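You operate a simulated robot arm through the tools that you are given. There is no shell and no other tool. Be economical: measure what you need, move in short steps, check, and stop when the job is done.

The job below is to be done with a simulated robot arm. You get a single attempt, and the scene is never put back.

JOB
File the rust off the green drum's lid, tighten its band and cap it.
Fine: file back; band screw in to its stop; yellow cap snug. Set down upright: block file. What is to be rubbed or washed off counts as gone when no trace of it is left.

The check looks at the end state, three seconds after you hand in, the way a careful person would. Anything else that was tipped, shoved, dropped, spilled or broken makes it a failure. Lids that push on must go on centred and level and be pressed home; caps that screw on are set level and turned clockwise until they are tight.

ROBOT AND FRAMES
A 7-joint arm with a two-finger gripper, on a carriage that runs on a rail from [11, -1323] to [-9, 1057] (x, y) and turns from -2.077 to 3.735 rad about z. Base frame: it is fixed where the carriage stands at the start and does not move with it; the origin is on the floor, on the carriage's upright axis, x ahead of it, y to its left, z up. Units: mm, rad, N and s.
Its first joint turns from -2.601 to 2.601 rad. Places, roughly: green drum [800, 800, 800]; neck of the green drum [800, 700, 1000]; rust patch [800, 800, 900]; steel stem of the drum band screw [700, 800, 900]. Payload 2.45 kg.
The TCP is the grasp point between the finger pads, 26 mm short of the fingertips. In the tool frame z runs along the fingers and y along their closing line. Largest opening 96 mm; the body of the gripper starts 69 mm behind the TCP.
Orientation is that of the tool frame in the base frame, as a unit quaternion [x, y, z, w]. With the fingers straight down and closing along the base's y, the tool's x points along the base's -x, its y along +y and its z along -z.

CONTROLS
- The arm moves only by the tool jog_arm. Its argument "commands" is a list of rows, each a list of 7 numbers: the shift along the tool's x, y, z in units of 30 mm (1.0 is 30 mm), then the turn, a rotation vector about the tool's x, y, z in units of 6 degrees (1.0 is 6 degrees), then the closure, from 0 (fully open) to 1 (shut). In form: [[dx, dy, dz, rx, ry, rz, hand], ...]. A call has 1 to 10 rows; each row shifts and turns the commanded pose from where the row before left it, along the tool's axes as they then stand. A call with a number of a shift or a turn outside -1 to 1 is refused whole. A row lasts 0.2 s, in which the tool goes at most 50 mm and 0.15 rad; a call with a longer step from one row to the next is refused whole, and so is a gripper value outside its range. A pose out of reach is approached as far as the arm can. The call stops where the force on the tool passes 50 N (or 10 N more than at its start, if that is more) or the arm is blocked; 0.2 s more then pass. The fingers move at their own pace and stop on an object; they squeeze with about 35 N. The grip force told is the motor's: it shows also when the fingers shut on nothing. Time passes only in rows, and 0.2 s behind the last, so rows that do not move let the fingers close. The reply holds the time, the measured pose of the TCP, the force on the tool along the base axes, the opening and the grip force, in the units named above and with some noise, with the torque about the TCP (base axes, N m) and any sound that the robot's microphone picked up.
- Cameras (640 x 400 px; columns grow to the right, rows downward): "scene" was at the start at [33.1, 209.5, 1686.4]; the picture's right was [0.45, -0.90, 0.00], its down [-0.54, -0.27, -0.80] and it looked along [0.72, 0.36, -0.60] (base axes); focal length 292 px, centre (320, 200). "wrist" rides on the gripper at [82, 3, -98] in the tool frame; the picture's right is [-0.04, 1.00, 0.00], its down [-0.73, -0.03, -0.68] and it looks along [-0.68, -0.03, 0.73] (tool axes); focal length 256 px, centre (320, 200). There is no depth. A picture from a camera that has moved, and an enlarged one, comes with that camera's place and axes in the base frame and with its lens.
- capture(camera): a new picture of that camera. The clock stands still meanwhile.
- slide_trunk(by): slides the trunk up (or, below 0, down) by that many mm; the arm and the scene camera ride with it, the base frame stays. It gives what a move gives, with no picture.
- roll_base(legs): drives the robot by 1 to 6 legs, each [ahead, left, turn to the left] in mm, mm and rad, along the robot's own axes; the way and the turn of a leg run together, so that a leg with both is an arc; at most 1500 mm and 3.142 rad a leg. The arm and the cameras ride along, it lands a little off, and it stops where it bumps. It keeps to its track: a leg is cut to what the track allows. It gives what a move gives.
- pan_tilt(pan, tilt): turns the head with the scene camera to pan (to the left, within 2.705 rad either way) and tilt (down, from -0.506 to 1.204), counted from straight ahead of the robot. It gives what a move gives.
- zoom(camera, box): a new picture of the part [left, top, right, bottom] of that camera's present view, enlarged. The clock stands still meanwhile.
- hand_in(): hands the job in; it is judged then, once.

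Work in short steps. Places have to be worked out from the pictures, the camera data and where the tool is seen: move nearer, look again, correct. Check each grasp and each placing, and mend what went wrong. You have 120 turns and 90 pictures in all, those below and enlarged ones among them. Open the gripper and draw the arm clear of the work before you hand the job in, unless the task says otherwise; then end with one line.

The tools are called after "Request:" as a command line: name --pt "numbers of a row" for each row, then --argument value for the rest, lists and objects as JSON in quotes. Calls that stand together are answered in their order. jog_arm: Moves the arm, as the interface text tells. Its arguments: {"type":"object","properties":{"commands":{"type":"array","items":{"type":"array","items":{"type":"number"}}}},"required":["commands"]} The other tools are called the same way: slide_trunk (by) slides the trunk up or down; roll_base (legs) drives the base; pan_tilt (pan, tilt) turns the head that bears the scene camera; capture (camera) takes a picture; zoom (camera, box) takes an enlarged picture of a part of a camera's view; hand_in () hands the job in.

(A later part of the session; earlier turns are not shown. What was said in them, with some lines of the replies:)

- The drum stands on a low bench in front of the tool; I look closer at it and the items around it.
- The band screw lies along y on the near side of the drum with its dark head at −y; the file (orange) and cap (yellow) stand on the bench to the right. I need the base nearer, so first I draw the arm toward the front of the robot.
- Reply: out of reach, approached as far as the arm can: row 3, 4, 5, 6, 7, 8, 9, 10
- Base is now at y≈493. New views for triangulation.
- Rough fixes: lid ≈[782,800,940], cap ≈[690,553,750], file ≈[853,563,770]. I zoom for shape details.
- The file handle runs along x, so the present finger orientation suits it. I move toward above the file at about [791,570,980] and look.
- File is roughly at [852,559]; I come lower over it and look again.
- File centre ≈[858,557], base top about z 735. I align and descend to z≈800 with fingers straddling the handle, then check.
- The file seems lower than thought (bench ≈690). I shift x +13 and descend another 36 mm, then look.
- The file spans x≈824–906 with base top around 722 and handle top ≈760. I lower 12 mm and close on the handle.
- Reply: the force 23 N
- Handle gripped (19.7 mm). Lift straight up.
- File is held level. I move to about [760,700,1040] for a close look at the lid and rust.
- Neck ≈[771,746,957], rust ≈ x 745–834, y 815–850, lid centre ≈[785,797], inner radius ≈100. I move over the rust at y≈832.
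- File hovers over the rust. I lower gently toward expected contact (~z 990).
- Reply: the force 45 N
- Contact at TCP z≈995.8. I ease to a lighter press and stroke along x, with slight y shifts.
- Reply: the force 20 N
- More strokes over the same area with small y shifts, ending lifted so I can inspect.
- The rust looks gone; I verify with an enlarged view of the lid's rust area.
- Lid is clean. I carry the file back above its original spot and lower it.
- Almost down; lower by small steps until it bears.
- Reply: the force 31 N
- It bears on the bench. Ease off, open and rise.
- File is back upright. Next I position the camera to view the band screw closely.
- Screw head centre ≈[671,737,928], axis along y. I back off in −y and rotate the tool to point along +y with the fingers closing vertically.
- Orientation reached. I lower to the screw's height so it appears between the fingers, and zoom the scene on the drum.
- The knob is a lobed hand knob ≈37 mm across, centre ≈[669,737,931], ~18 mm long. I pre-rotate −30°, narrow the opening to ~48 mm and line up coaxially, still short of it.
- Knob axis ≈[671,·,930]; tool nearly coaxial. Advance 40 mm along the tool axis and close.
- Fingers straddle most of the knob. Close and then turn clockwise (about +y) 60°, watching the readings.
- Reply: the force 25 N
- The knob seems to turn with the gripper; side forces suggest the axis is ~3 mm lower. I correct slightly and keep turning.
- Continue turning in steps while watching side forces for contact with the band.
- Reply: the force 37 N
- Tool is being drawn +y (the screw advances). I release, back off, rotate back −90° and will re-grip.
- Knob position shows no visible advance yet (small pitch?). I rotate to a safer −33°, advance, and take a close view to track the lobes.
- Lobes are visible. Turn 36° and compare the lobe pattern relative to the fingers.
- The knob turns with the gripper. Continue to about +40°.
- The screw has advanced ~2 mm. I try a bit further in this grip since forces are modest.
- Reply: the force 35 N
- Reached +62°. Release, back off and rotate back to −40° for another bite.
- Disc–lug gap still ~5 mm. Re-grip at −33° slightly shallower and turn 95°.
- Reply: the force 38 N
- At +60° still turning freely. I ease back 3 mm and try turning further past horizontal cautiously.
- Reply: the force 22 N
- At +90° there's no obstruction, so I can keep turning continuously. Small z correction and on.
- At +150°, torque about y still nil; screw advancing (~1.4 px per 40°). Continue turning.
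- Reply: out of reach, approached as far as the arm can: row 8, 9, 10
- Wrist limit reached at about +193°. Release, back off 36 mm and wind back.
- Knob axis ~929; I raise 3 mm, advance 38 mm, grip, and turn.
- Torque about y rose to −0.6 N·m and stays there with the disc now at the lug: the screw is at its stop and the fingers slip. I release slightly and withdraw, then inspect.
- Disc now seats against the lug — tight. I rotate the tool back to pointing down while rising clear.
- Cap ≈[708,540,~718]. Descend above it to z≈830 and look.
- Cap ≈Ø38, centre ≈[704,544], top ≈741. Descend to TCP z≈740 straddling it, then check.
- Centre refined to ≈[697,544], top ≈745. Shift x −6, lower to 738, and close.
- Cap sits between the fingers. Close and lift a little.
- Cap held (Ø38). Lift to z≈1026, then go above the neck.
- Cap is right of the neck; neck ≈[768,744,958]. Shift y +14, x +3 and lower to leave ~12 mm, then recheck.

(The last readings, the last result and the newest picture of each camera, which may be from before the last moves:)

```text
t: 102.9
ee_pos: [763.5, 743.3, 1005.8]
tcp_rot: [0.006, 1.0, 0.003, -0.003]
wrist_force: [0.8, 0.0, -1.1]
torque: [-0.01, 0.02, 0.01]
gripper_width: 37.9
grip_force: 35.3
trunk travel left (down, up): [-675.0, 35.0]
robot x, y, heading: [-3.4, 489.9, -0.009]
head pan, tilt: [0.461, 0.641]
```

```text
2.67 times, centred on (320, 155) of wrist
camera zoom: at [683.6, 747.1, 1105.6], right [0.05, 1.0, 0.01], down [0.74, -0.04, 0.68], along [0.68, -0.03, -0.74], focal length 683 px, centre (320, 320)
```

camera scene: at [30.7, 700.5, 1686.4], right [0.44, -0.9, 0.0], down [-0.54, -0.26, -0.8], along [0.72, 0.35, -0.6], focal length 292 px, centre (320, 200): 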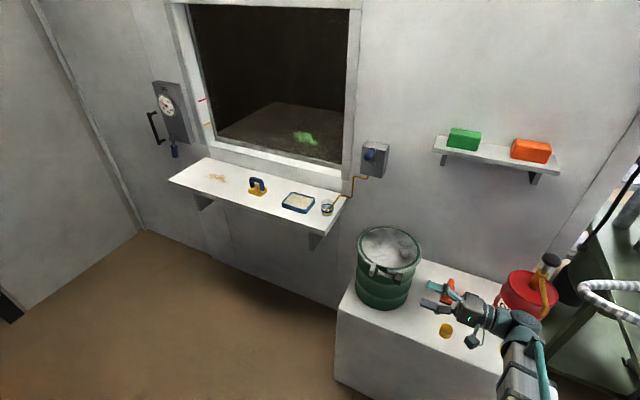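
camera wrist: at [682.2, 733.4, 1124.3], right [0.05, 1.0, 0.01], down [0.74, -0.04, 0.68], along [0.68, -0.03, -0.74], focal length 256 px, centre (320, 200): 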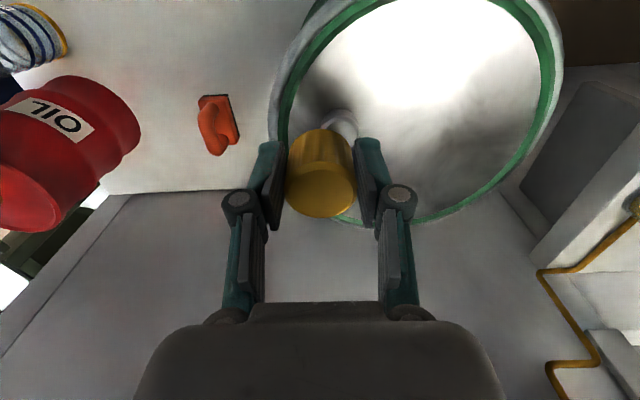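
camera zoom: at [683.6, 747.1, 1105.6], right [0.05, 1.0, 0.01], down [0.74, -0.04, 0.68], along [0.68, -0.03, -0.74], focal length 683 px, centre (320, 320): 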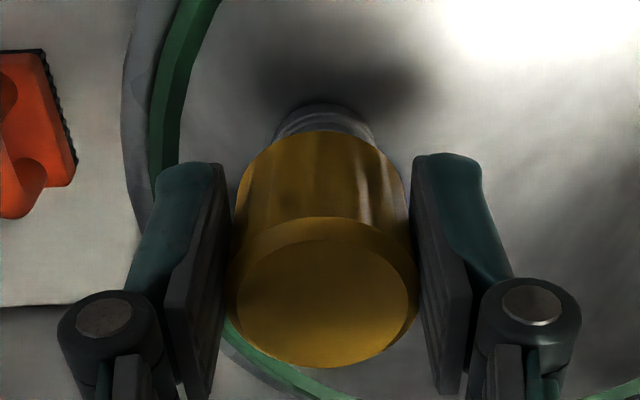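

Cap axis (≈TCP +5 in x) lines up with the threaded neck within ~1 mm. I lower until it touches.

Request:
jog_arm --pt "-0.02 0.03 0.2 0 0 0 1" --pt "0 0 0.13 0 0 0 1" --pt "0 0 0.07 0 0 0 1" --pt "0 0 0 0 0 0 1"

Request:
zoom --camera "scene" --box '[385, 220, 435, 260]'

```text
t: 103.9
ee_pos: [763.9, 744.4, 996.2]
tcp_rot: [0.005, 1.0, 0.003, -0.002]
wrist_force: [-0.2, 0.6, 0.1]
torque: [0.01, 0.01, 0.0]
gripper_width: 38.0
grip_force: 35.2
trunk travel left (down, up): [-675.0, 35.0]
robot x, y, heading: [-5.9, 490.9, -0.009]
head pan, tilt: [0.461, 0.641]
```

```text
10.00 times, centred on (410, 240) of scene
camera zoom: at [30.7, 700.6, 1686.4], right [0.44, -0.9, 0.0], down [-0.54, -0.26, -0.8], along [0.72, 0.35, -0.6], focal length 2915 px, centre (-580, -200)
```

zoom: 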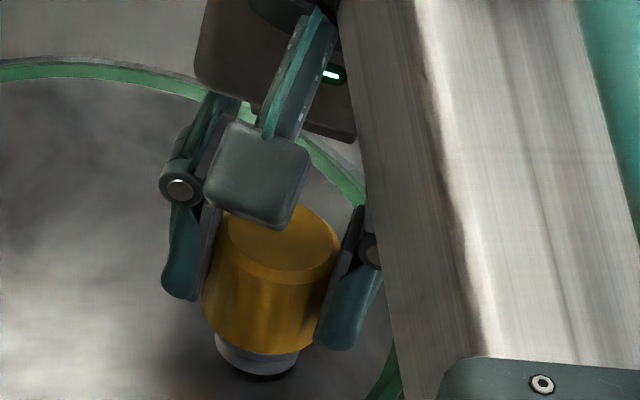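

Near contact; a check from the wrist to refine lateral alignment.

Request:
zoom --camera "wrist" --box '[240, 80, 400, 230]'

```text
2.67 times, centred on (320, 155) of wrist
camera zoom: at [683.6, 749.0, 1094.6], right [0.05, 1.0, 0.01], down [0.74, -0.04, 0.68], along [0.68, -0.03, -0.74], focal length 683 px, centre (320, 320)
```

zoom: 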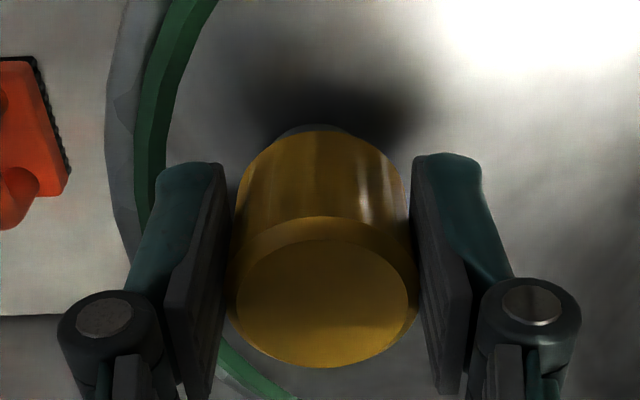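

Neck is ~1 mm toward −y and ~1.5 mm toward +x; correct and lower in small steps.

Request:
jog_arm --pt "-0.05 -0.035 0 0 0 0 1" --pt "0 0 0.07 0 0 0 1" --pt "0 0 0.07 0 0 0 1" --pt "0 0 0 0 0 0 1"

```text
t: 104.9
ee_pos: [765.8, 744.6, 990.9]
tcp_rot: [0.006, 1.0, 0.003, -0.002]
wrist_force: [-0.4, 0.7, 0.1]
torque: [0.0, 0.01, 0.0]
gripper_width: 37.9
grip_force: 35.1
trunk travel left (down, up): [-675.0, 35.0]
robot x, y, heading: [-1.4, 491.4, -0.006]
head pan, tilt: [0.461, 0.641]
```

Request:
jog_arm --pt "0 0 0.07 0 0 0 1" --pt "0 0 0.07 0 0 0 1" --pt "0 0 0.07 0 0 0 1" --pt "0 0 0 0 0 0 1"

Request:
zoom --camera "scene" --box '[385, 220, 435, 260]'

```text
t: 105.9
ee_pos: [765.4, 744.6, 984.4]
tcp_rot: [0.006, 1.0, 0.003, -0.001]
wrist_force: [-0.1, 1.2, -0.3]
torque: [0.0, -0.03, 0.0]
gripper_width: 38.1
grip_force: 35.1
trunk travel left (down, up): [-675.0, 35.0]
robot x, y, heading: [-7.4, 488.4, -0.008]
head pan, tilt: [0.461, 0.641]
```

```text
10.00 times, centred on (410, 240) of scene
camera zoom: at [30.7, 700.5, 1686.4], right [0.44, -0.9, 0.0], down [-0.54, -0.26, -0.8], along [0.72, 0.35, -0.6], focal length 2915 px, centre (-580, -200)
```

zoom: 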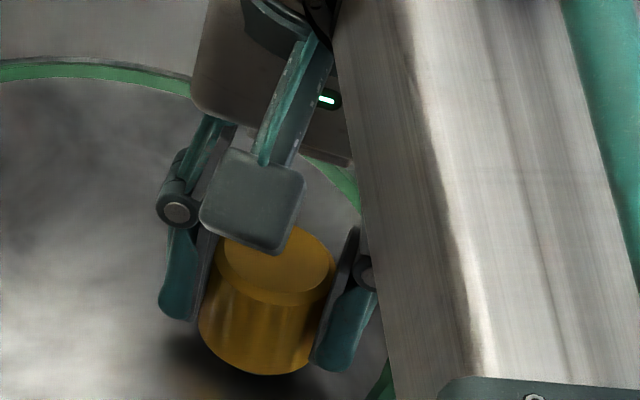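

The cap is around the neck without contact force. Continue lowering by small steps.

Request:
jog_arm --pt "0 0 0.05 0 0 0 1" --pt "0 0 0.05 0 0 0 1" --pt "0 0 0.05 0 0 0 1" --pt "0 0 0 0 0 0 1"

```text
t: 106.9
ee_pos: [766.0, 743.7, 982.5]
tcp_rot: [0.005, 1.0, 0.003, 0.001]
wrist_force: [11.9, -1.5, 32.2]
torque: [-0.06, -0.5, -0.03]
gripper_width: 37.8
grip_force: 34.6
trunk travel left (down, up): [-675.0, 35.0]
robot x, y, heading: [-4.4, 490.6, -0.01]
head pan, tilt: [0.461, 0.641]
```

Contact at z≈982.5 with 32 N. Ease the push, correct x +1.5, and turn clockwise about the cap axis.

Request:
jog_arm --pt "-0.05 0 -0.06 0 0 0 1" --pt "0 0.017 0 0 0 1 1" --pt "0 0.017 0 0 0 1 1" --pt "0 0.017 0 0 0 1 1" --pt "0 0.017 0 0 0 1 1" --pt "0 0.017 0 0 0 1 1" --pt "0 0.017 0 0 0 1 1"

```text
t: 108.5
ee_pos: [766.4, 748.9, 982.0]
tcp_rot: [0.314, 0.949, 0.002, -0.003]
wrist_force: [5.3, 13.1, 13.1]
torque: [0.18, -0.51, 0.16]
gripper_width: 37.9
grip_force: 34.8
trunk travel left (down, up): [-675.0, 35.0]
robot x, y, heading: [-4.0, 492.2, -0.005]
head pan, tilt: [0.461, 0.641]
```

Turning fine, small side force. Continue with slightly larger arc compensation.

Request:
jog_arm --pt "0 0.07 0 0 0 1 1" --pt "0 0.022 0 0 0 1 1" --pt "0 0.022 0.01 0 0 1 1" --pt "0 0.022 0 0 0 1 1" --pt "0 0.022 0.01 0 0 1 1" --pt "0 0.022 0 0 0 1 1" --pt "0 0.022 0.01 0 0 1 1" --pt "0 0.022 0 0 0 1 1"

Request:
zoom --camera "scene" --box '[385, 220, 435, 260]'

Request:
zoom --camera "wrist" --box '[240, 80, 400, 230]'

```text
t: 110.3
ee_pos: [773.8, 753.2, 982.0]
tcp_rot: [0.674, 0.739, 0.002, -0.003]
wrist_force: [12.8, 13.5, 26.1]
torque: [0.11, -0.4, 0.07]
gripper_width: 37.8
grip_force: 34.9
trunk travel left (down, up): [-675.0, 35.0]
robot x, y, heading: [-1.9, 490.7, -0.009]
head pan, tilt: [0.461, 0.641]
```

```text
10.00 times, centred on (410, 240) of scene
camera zoom: at [29.3, 701.2, 1686.4], right [0.44, -0.9, 0.0], down [-0.54, -0.26, -0.8], along [0.72, 0.35, -0.6], focal length 2915 px, centre (-580, -200)
```

zoom: 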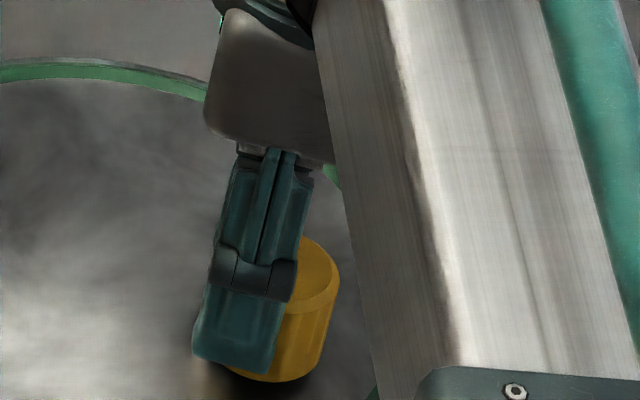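

```text
2.67 times, centred on (320, 155) of wrist
camera zoom: at [769.4, 833.6, 1080.5], right [1.0, 0.05, 0.0], down [0.04, -0.74, 0.67], along [0.04, -0.67, -0.74], focal length 683 px, centre (320, 320)
```

zoom: 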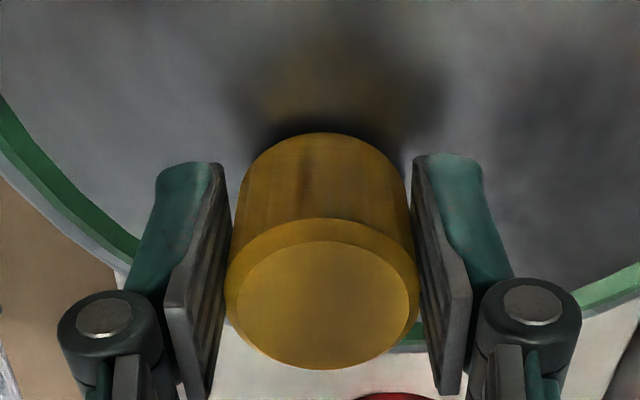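

Cap follows the fingers (84°). Side forces suggest small shift; correct and keep turning with light pressure.

Request:
jog_arm --pt "0.05 0.06 -0.03 0 0 1 1" --pt "0 0.022 0 0 0 1 1" --pt "0 0.022 0.01 0 0 1 1" --pt "0 0.022 0 0 0 1 1" --pt "0 0.022 0.01 0 0 1 1" --pt "0 0.022 0 0 0 1 1" --pt "0 0.022 0.01 0 0 1 1" --pt "0 0.022 0 0 0 1 1" --pt "0 0.022 0.01 0 0 1 1" --pt "0 0.022 0 0 0 1 1"

```text
t: 112.5
ee_pos: [780.6, 748.2, 980.8]
tcp_rot: [0.953, 0.304, 0.001, -0.003]
wrist_force: [18.8, -10.4, 17.7]
torque: [-0.3, -0.42, 0.18]
gripper_width: 38.0
grip_force: 35.4
trunk travel left (down, up): [-675.0, 35.0]
robot x, y, heading: [-4.4, 489.6, -0.008]
head pan, tilt: [0.461, 0.641]
```

Descending now (980.8). Correct side offset and keep turning.

Request:
jog_arm --pt "0.04 0.09 0 0 0 1 1" --pt "0 0.025 0.01 0 0 1 1" --pt "0 0.025 0.01 0 0 1 1" --pt "0 0.025 0.01 0 0 1 1" --pt "0 0.025 0.01 0 0 1 1" --pt "0 0.025 0.01 0 0 1 1" --pt "0 0.025 0.01 0 0 1 1" --pt "0 0.025 0.01 0 0 1 1"

Request:
zoom --camera "scene" --box '[385, 220, 435, 260]'

```text
t: 114.3
ee_pos: [781.5, 747.6, 980.2]
tcp_rot: [0.973, 0.231, -0.002, -0.004]
wrist_force: [-10.9, -16.6, 2.7]
torque: [-0.47, 0.28, 0.04]
gripper_width: 37.7
grip_force: 35.0
out of reach, approached as far as the arm can: row 2, 3, 4, 5, 6, 7, 8
trunk travel left (down, up): [-675.0, 35.0]
robot x, y, heading: [-4.6, 493.1, -0.008]
head pan, tilt: [0.461, 0.641]
```

```text
10.00 times, centred on (410, 240) of scene
camera zoom: at [29.1, 698.5, 1686.6], right [0.44, -0.9, 0.0], down [-0.54, -0.26, -0.8], along [0.72, 0.35, -0.6], focal length 2915 px, centre (-580, -200)
```

zoom: 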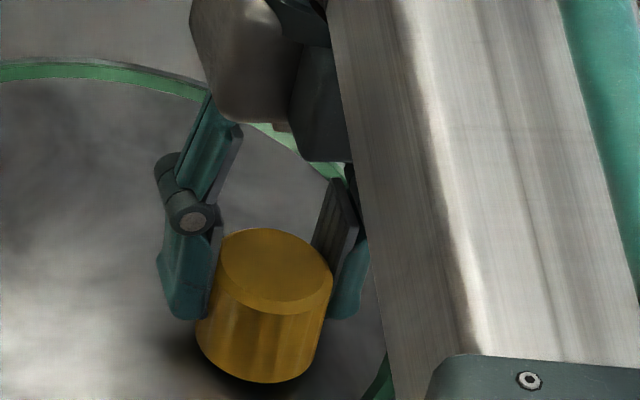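

Wrist limit at +152°. Release, rise above the cap and wind back 240°.

Request:
jog_arm --pt "0 0 0 0 0 -0.3 1" --pt "0 0 0 0 0 0 0.3" --pt "0 0 0 0 0 0 0.3" --pt "0 0 0 0 0 0 0.3" --pt "0 0 -0.6 0 0 0 0.3" --pt "0 0 -0.7 0 0 0 0.3" --pt "0 0 -0.7 0 0 -1 0.3" --pt "0 0 0 0 0 -1 0.3" --pt "0 0 0 0 0 -1 0.3" --pt "0 0 0 0 0 -1 0.3"

Request:
jog_arm --pt "0 0 0 0 0 -1 0.3" --pt "0 0 0 0 0 -1 0.3" --pt "0 0 0 0 0 -1 0.3" --pt "0 0 0 0 0 -1 0.3" --pt "0 0 0 0 0 -1 0.3" --pt "0 0 0 0 0 -1 0.3" --pt "0 0 0 0 0 -1 0.3" --pt "0 0 0 0 0 -1 0.3" --pt "0 0 0 0 0 -1 0.3" --pt "0 0 0 0 0 -1 0.3"

Request:
jog_arm --pt "0 0 0 0 0 -1 0.3" --pt "0 0 0 0 0 -1 0.3" --pt "0 0 0 0 0 -1 0.3" --pt "0 0 0 0 0 -1 0.3" --pt "0 0 0 0 0 -1 0.3" --pt "0 0 0 0 0 -1 0.3" --pt "0 0 0 0 0 -1 0.3" --pt "0 0 0 0 0 -1 0.3" --pt "0 0 0 0 0 -1 0.3" --pt "0 0 0 0 0 -1 0.3"

Request:
capture --camera "wrist"

Request:
zoom --camera "scene" --box '[385, 220, 435, 260]'

```text
t: 116.5
ee_pos: [783.0, 748.4, 1040.8]
tcp_rot: [0.897, 0.443, 0.0, -0.004]
wrist_force: [-0.1, -0.8, -0.3]
torque: [-0.02, -0.01, 0.0]
gripper_width: 67.2
grip_force: 0.0
trunk travel left (down, up): [-675.0, 35.0]
robot x, y, heading: [-1.6, 492.0, -0.008]
head pan, tilt: [0.461, 0.641]
```

```text
t: 118.7
ee_pos: [784.7, 747.8, 1037.9]
tcp_rot: [0.555, 0.832, 0.003, -0.004]
wrist_force: [0.1, -0.3, 1.2]
torque: [-0.03, 0.0, 0.02]
gripper_width: 67.2
grip_force: 0.0
trunk travel left (down, up): [-675.0, 35.0]
robot x, y, heading: [0.1, 494.5, -0.01]
head pan, tilt: [0.461, 0.641]
```

```text
t: 120.9
ee_pos: [784.1, 747.5, 1039.9]
tcp_rot: [0.064, 0.998, 0.004, -0.003]
wrist_force: [0.3, 1.1, 0.1]
torque: [0.01, 0.02, -0.02]
gripper_width: 67.1
grip_force: 0.1
trunk travel left (down, up): [-675.0, 35.0]
robot x, y, heading: [-2.9, 493.9, -0.006]
head pan, tilt: [0.461, 0.641]
```

```text
22 pictures are left
camera wrist: at [703.8, 761.0, 1138.2], right [0.17, 0.99, 0.01], down [0.73, -0.13, 0.68], along [0.67, -0.11, -0.74], focal length 256 px, centre (320, 200)
```

wrist: 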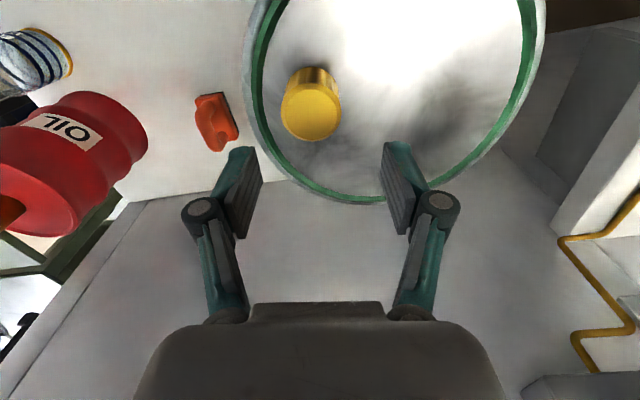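

```text
10.00 times, centred on (410, 240) of scene
camera zoom: at [30.7, 700.6, 1686.4], right [0.44, -0.9, 0.0], down [-0.54, -0.26, -0.8], along [0.72, 0.35, -0.6], focal length 2915 px, centre (-580, -200)
```

zoom: 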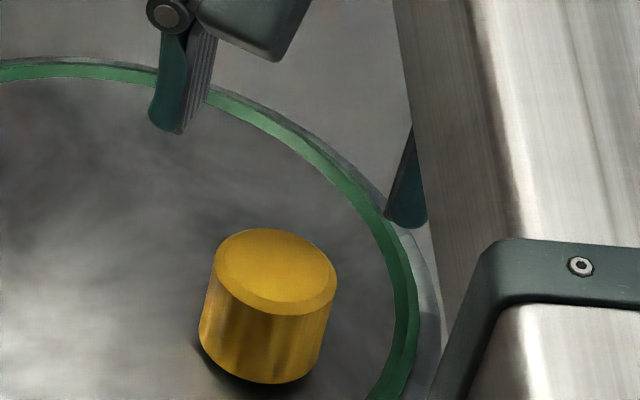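

Cap sits level on the neck; its centre ≈[771,745]. I centre the TCP over it and wind back another 84°.

Request:
jog_arm --pt "0.42 -0.13 0 0 0 -1 0.3" --pt "0 0 0 0 0 -1 0.3" --pt "0 0 0 0 0 -1 0.3" --pt "0 0 0 0 0 -1 0.3" --pt "0 0 0 0 0 -1 0.3" --pt "0 0 0 0 0 -1 0.3" --pt "0 0 0 0 0 -1 0.3" --pt "0 0 0 0 0 -1 0.3"

Request:
jog_arm --pt "0 0 0 0 0 -1 0.3" --pt "0 0 0 0 0 -1 0.3" --pt "0 0 0 0 0 -1 0.3" --pt "0 0 0 0 0 -1 0.3" --pt "0 0 0 0 0 -1 0.3" --pt "0 0 0 0 0 -1 0.3" --pt "0 0 0 0 0 0 0.3"

Request:
capture --camera "wrist"

```text
t: 122.7
ee_pos: [769.7, 745.7, 1039.9]
tcp_rot: [-0.348, 0.938, 0.005, 0.0]
wrist_force: [0.1, -0.2, 0.8]
torque: [-0.04, 0.03, -0.01]
gripper_width: 67.4
grip_force: 0.2
trunk travel left (down, up): [-675.0, 35.0]
robot x, y, heading: [-4.0, 496.4, -0.011]
head pan, tilt: [0.461, 0.641]
```

```text
t: 124.3
ee_pos: [770.8, 744.5, 1039.0]
tcp_rot: [-0.62, 0.785, 0.004, 0.001]
wrist_force: [0.2, 0.0, -0.3]
torque: [-0.02, 0.01, 0.01]
gripper_width: 67.1
grip_force: 0.1
trunk travel left (down, up): [-675.0, 35.0]
robot x, y, heading: [-6.4, 493.7, -0.008]
head pan, tilt: [0.461, 0.641]
```

```text
20 pictures are left
camera wrist: at [750.2, 666.7, 1137.3], right [-0.96, 0.27, 0.01], down [0.2, 0.7, 0.68], along [0.18, 0.66, -0.73], focal length 256 px, centre (320, 200)
```

wrist: 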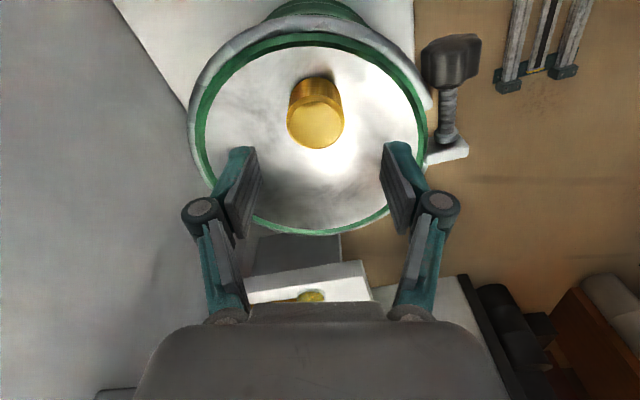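

Centre ≈[772.5,744.5]. Descend, grip, and start turning again.

Request:
jog_arm --pt "-0.01 -0.055 0.7 0 0 0 0.3" --pt "0 0 0.7 0 0 0 0.3" --pt "0 0 0.53 0 0 0 0.3" --pt "0 0 0 0 0 0 1" --pt "0 0 0 0 0 0 1" --pt "0 0 0 0 0 0 1" --pt "0 0 0 0 0 0 1"

Request:
jog_arm --pt "0 0 0 0 0 1 1" --pt "0 0 0.01 0 0 1 1" --pt "0 0 0.01 0 0 1 1" --pt "0 0 0.01 0 0 1 1" --pt "0 0 0.01 0 0 1 1" --pt "0 0 0.01 0 0 1 1"

```text
t: 125.9
ee_pos: [774.2, 744.2, 983.4]
tcp_rot: [-0.619, 0.786, 0.004, 0.001]
wrist_force: [5.2, -0.7, 2.6]
torque: [-0.03, -0.15, 0.01]
gripper_width: 37.3
grip_force: 34.5
trunk travel left (down, up): [-675.0, 35.0]
robot x, y, heading: [-4.2, 491.7, -0.007]
head pan, tilt: [0.461, 0.641]
```

```text
t: 127.3
ee_pos: [772.7, 743.1, 981.5]
tcp_rot: [-0.344, 0.939, 0.003, 0.002]
wrist_force: [23.5, -7.1, 27.9]
torque: [-0.32, -0.77, -0.2]
gripper_width: 37.6
grip_force: 35.2
trunk travel left (down, up): [-675.0, 35.0]
robot x, y, heading: [-3.3, 491.1, -0.009]
head pan, tilt: [0.461, 0.641]
```

Axis appears at x≈774.5; correct, reduce the press, and continue turning.

Request:
jog_arm --pt "-0.06 -0.08 -0.05 0 0 0.5 1" --pt "0 0 0 0 0 1 1" --pt "0 0 0 0 0 1 1" --pt "0 0 0 0 0 1 1" --pt "0 0 0 0 0 1 1" --pt "0 0 0 0 0 1 1" --pt "0 0 0 0 0 1 1"

```text
t: 128.9
ee_pos: [776.4, 743.6, 980.1]
tcp_rot: [-0.012, 1.0, 0.005, -0.001]
wrist_force: [7.0, -11.1, 5.5]
torque: [-0.3, -0.19, 0.45]
gripper_width: 37.9
grip_force: 35.3
trunk travel left (down, up): [-675.0, 35.0]
robot x, y, heading: [-3.9, 487.6, -0.009]
head pan, tilt: [0.461, 0.641]
```

z torque has risen to 0.45 N·m; continue a bit to see if it's tight.

Request:
jog_arm --pt "0 -0.05 0 0 0 1 1" --pt "0 0 0 0 0 1 1" --pt "0 0 0 0 0 1 1" --pt "0 0 0 0 0 1 1" --pt "0 0 0 0 0 1 1"

Request:
zoom --camera "scene" --box '[385, 220, 435, 260]'

```text
t: 130.1
ee_pos: [774.3, 743.3, 982.2]
tcp_rot: [0.248, 0.969, 0.004, -0.003]
wrist_force: [-0.8, -3.9, -3.4]
torque: [-0.1, -0.01, 0.33]
gripper_width: 37.8
grip_force: 35.3
trunk travel left (down, up): [-675.0, 35.0]
robot x, y, heading: [-2.6, 489.2, -0.012]
head pan, tilt: [0.461, 0.641]
```

```text
10.00 times, centred on (410, 240) of scene
camera zoom: at [31.0, 700.2, 1686.3], right [0.44, -0.9, 0.0], down [-0.54, -0.26, -0.8], along [0.72, 0.35, -0.6], focal length 2915 px, centre (-580, -200)
```

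zoom: 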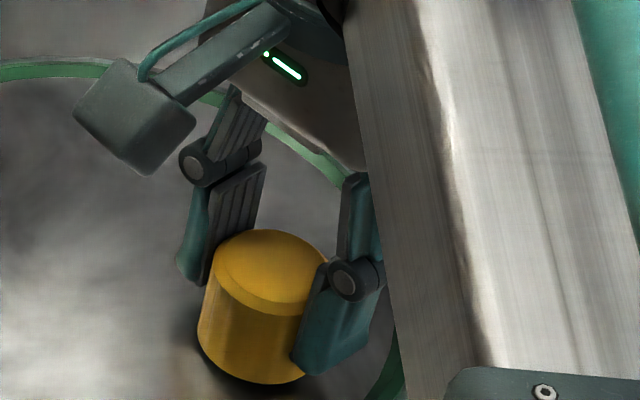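

Possibly tight with fingers slipping. I test: turn further while comparing ribs relative to fingers.

Request:
zoom --camera "wrist" --box '[260, 100, 380, 220]'

Request:
jog_arm --pt "0 0 0.07 0 0 0 1" --pt "0 0 0 0 0 1 1" --pt "0 0 0 0 0 1 1"

Request:
zoom --camera "wrist" --box '[260, 100, 380, 220]'

```text
3.33 times, centred on (320, 160) of wrist
camera zoom: at [706.7, 784.6, 1080.6], right [0.51, 0.86, 0.0], down [0.63, -0.38, 0.67], along [0.58, -0.34, -0.74], focal length 853 px, centre (320, 333)
```

zoom: 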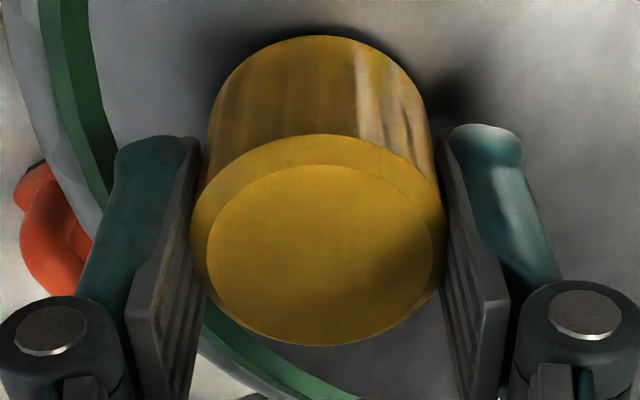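

```text
t: 130.9
ee_pos: [775.5, 742.4, 979.7]
tcp_rot: [0.346, 0.938, 0.004, -0.002]
wrist_force: [0.4, -3.9, 9.5]
torque: [-0.09, 0.02, 0.78]
gripper_width: 37.8
grip_force: 34.8
trunk travel left (down, up): [-675.0, 35.0]
robot x, y, heading: [-5.8, 491.4, -0.005]
head pan, tilt: [0.461, 0.641]
```

```text
3.33 times, centred on (320, 160) of wrist
camera zoom: at [716.4, 797.7, 1079.7], right [0.68, 0.73, 0.0], down [0.54, -0.5, 0.67], along [0.5, -0.46, -0.74], focal length 853 px, centre (320, 333)
```

zoom: 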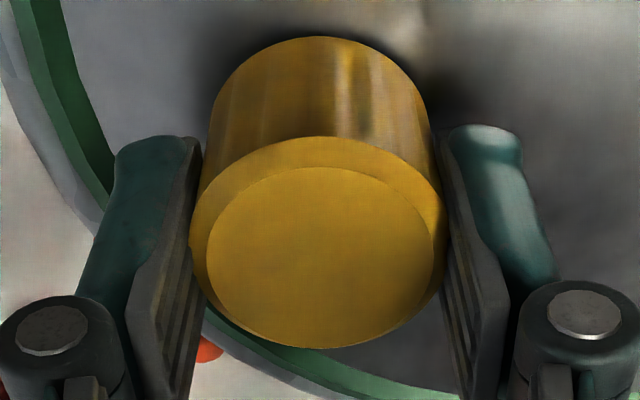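

Torque now 0.78 N·m in 12°. A little more to confirm a plateau.

Request:
jog_arm --pt "0 -0.02 0 0 0 1 1" --pt "0 0 0 0 0 1 1" --pt "0 0 0 0 0 1 1"

Request:
jog_arm --pt "0 0 0 0 0 1 1" --pt "0 0 0 0 0 1 1" --pt "0 0 0 0 0 1 1"

Request:
zoom --camera "scene" --box '[385, 220, 435, 260]'

```text
t: 131.7
ee_pos: [773.3, 742.7, 980.3]
tcp_rot: [0.489, 0.872, 0.003, -0.003]
wrist_force: [2.7, -0.3, 19.7]
torque: [0.05, -0.06, 0.16]
gripper_width: 37.7
grip_force: 35.3
trunk travel left (down, up): [-675.0, 35.0]
robot x, y, heading: [-4.9, 488.1, -0.005]
head pan, tilt: [0.461, 0.641]
```

```text
t: 132.5
ee_pos: [773.8, 743.4, 979.8]
tcp_rot: [0.62, 0.785, 0.002, -0.005]
wrist_force: [-3.0, 1.1, 8.8]
torque: [0.05, 0.08, 0.42]
gripper_width: 38.1
grip_force: 34.9
trunk travel left (down, up): [-675.0, 35.0]
robot x, y, heading: [-5.0, 489.3, -0.012]
head pan, tilt: [0.461, 0.641]
```

```text
10.00 times, centred on (410, 240) of scene
camera zoom: at [29.3, 700.3, 1686.3], right [0.44, -0.9, 0.0], down [-0.54, -0.26, -0.8], along [0.72, 0.35, -0.6], focal length 2915 px, centre (-580, -200)
```

zoom: 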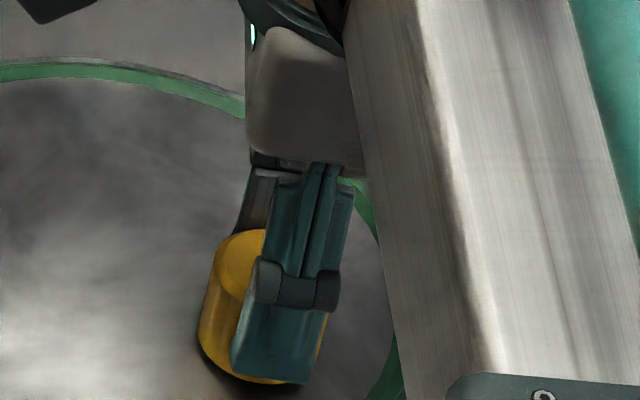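

Stick-slip suggests the cap is tight with pads slipping. One more sweep to the wrist limit for certainty, then release and inspect.

Request:
jog_arm --pt "0 0 0 0 0 1 1" --pt "0 0 0 0 0 1 1" --pt "0 0 0 0 0 1 1" --pt "0 0 0 0 0 1 1" --pt "0 0 0 0 0 1 1"

Request:
jog_arm --pt "0 0 0 0 0 1 1" --pt "0 0 0 0 0 1 1" --pt "0 0 0 0 0 1 1" --pt "0 0 0 0 0 1 1" --pt "0 0 0 0 0 1 1"

Request:
jog_arm --pt "0 0 0 0 0 0 0.3" --pt "0 0 0 0 0 0 0.3" --pt "0 0 0 0 0 0 0.3" --pt "0 0 -0.6 0 0 0 0.3" --pt "0 0 -1 0 0 0 0.3" --pt "0 0 -1 0 0 0 0.3"

Request:
zoom --camera "scene" --box '[385, 220, 435, 260]'

```text
t: 133.7
ee_pos: [775.0, 743.3, 981.0]
tcp_rot: [0.802, 0.597, 0.001, -0.004]
wrist_force: [-10.5, -0.1, 15.1]
torque: [0.04, 0.25, 0.4]
gripper_width: 37.8
grip_force: 34.4
trunk travel left (down, up): [-675.0, 35.0]
robot x, y, heading: [-2.5, 490.5, -0.006]
head pan, tilt: [0.461, 0.641]
```

```text
t: 134.9
ee_pos: [774.7, 743.2, 979.5]
tcp_rot: [0.929, 0.37, 0.0, -0.004]
wrist_force: [-10.1, 5.5, 9.8]
torque: [0.09, 0.15, 0.28]
gripper_width: 37.8
grip_force: 35.1
trunk travel left (down, up): [-675.0, 35.0]
robot x, y, heading: [-2.3, 494.0, -0.01]
head pan, tilt: [0.461, 0.641]
```

```text
t: 136.3
ee_pos: [776.1, 743.8, 1057.1]
tcp_rot: [0.929, 0.371, -0.001, -0.004]
wrist_force: [0.1, 0.0, 0.5]
torque: [0.06, -0.03, 0.04]
gripper_width: 67.2
grip_force: 0.1
trunk travel left (down, up): [-675.0, 35.0]
robot x, y, heading: [-5.1, 491.5, -0.009]
head pan, tilt: [0.461, 0.641]
```

```text
10.00 times, centred on (410, 240) of scene
camera zoom: at [30.5, 700.5, 1686.3], right [0.44, -0.9, 0.0], down [-0.54, -0.26, -0.8], along [0.72, 0.35, -0.6], focal length 2915 px, centre (-580, -200)
```

zoom: 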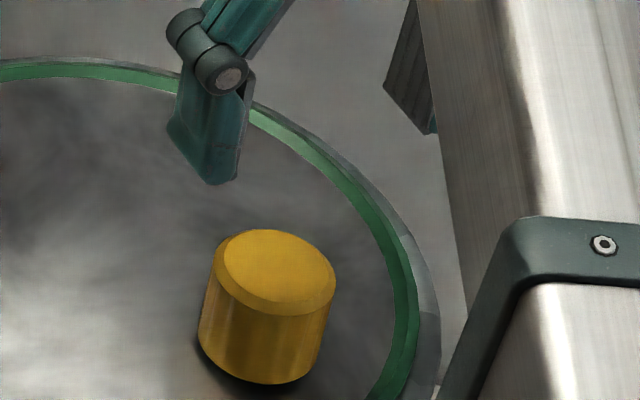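

Cap is only ~0.5 mm lower than at the previous release with no further descent over 150° of slipping turn: tight and level. I draw the arm up and back and take final checks.

Request:
jog_arm --pt "0 0 -1 0 0 0 0.3" --pt "0 0 -1 0 0 0 0.3" --pt "-0.72 -0.69 -0.5 0 0 0 0.3" --pt "-0.72 -0.69 0 0 0 0 0.3" --pt "-0.72 -0.69 0 0 0 0 0.3" --pt "-0.72 -0.69 0 0 0 0 0.3" --pt "-0.72 -0.69 0 0 0 0 0.3" --pt "-0.72 -0.69 0 0 0 0 0.3" --pt "0 0 0 0 0 0 0.3"

Request:
capture --camera "scene"

Request:
zoom --camera "scene" --box '[340, 210, 500, 330]'

```text
t: 138.3
ee_pos: [594.6, 742.1, 1131.9]
tcp_rot: [0.929, 0.371, -0.002, -0.004]
wrist_force: [0.9, 0.2, -0.4]
torque: [-0.02, 0.02, -0.01]
gripper_width: 67.2
grip_force: 0.0
trunk travel left (down, up): [-675.0, 35.0]
robot x, y, heading: [-1.9, 492.5, -0.009]
head pan, tilt: [0.461, 0.641]
```

```text
14 pictures are left
camera scene: at [30.7, 700.6, 1686.3], right [0.44, -0.9, 0.0], down [-0.54, -0.26, -0.8], along [0.72, 0.35, -0.6], focal length 292 px, centre (320, 200)
```

scene: 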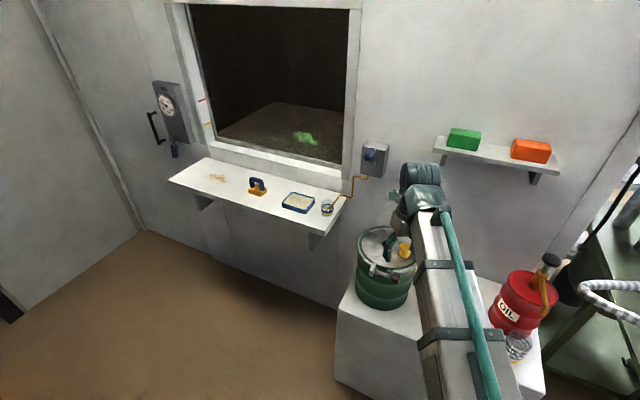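

```text
3.33 times, centred on (420, 270) of scene
camera zoom: at [30.7, 700.6, 1686.3], right [0.44, -0.9, 0.0], down [-0.54, -0.26, -0.8], along [0.72, 0.35, -0.6], focal length 972 px, centre (-13, -33)
```

zoom: 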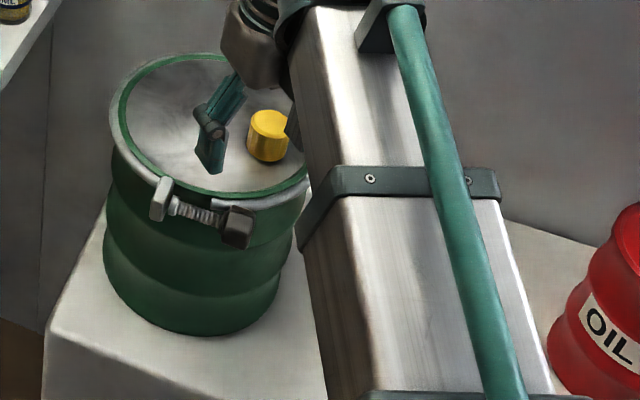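

I swing the arm sideways to −y for an unobstructed final look at the lid and file.

Request:
jog_arm --pt "-0.69 0.72 0 0 0 0 0.3" --pt "-0.69 0.72 0 0 0 0 0.3" --pt "-0.69 0.72 0 0 0 0 0.3" --pt "-0.69 0.72 0 0 0 0 0.3" --pt "-0.69 0.72 0 0 0 0 0.3" --pt "-0.69 0.72 0 0 0 0 0.3" --pt "-0.69 0.72 0 0 0 0 0.3" --pt "-0.69 0.72 0 0 0 0 0.3" --pt "-0.69 0.72 0 0 0 0 0.3" --pt "-0.69 0.72 0 0 0 0 0.3"

Request:
zoom --camera "scene" --box '[340, 210, 500, 330]'

Request:
zoom --camera "scene" --box '[355, 220, 425, 276]'

```text
t: 140.5
ee_pos: [593.8, 443.6, 1130.1]
tcp_rot: [0.929, 0.37, 0.0, -0.005]
wrist_force: [0.2, 1.0, 0.6]
torque: [0.0, 0.0, -0.01]
gripper_width: 67.3
grip_force: 0.1
trunk travel left (down, up): [-675.0, 35.0]
robot x, y, heading: [-3.3, 489.8, -0.011]
head pan, tilt: [0.461, 0.641]
```

```text
3.33 times, centred on (420, 270) of scene
camera zoom: at [30.7, 700.1, 1686.4], right [0.44, -0.9, 0.0], down [-0.54, -0.26, -0.8], along [0.72, 0.35, -0.6], focal length 972 px, centre (-13, -33)
```

zoom: 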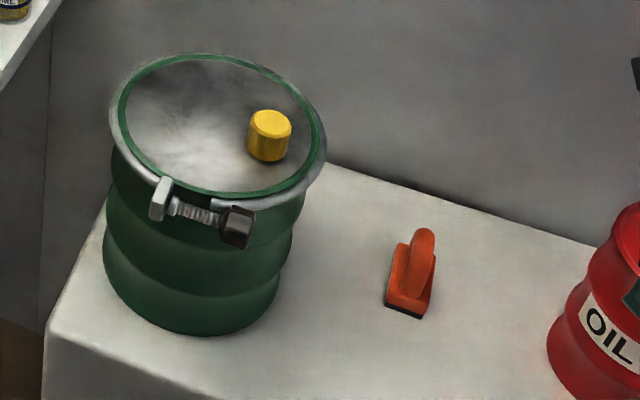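

```text
7.14 times, centred on (390, 248) of scene
camera zoom: at [30.7, 700.1, 1686.4], right [0.44, -0.9, 0.0], down [-0.54, -0.26, -0.8], along [0.72, 0.35, -0.6], focal length 2082 px, centre (-180, -143)
```

zoom: 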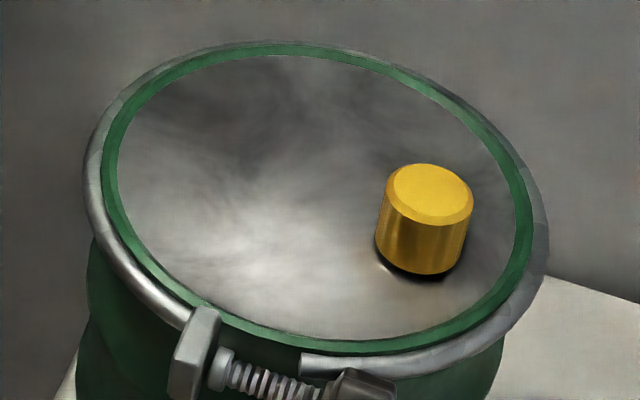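

Lid is clean, the screw is seated at the lug, the cap is on level, and the file stands upright in its place; the arm is clear. Handing in.

Request:
hand_in

```text
The job is handed in.
```

I handed the job in: the rust is filed off the lid with no trace visible, the band screw is turned in until it seated against the lug, the yellow cap is screwed on level until it would turn no further, and the file is back upright in its place.
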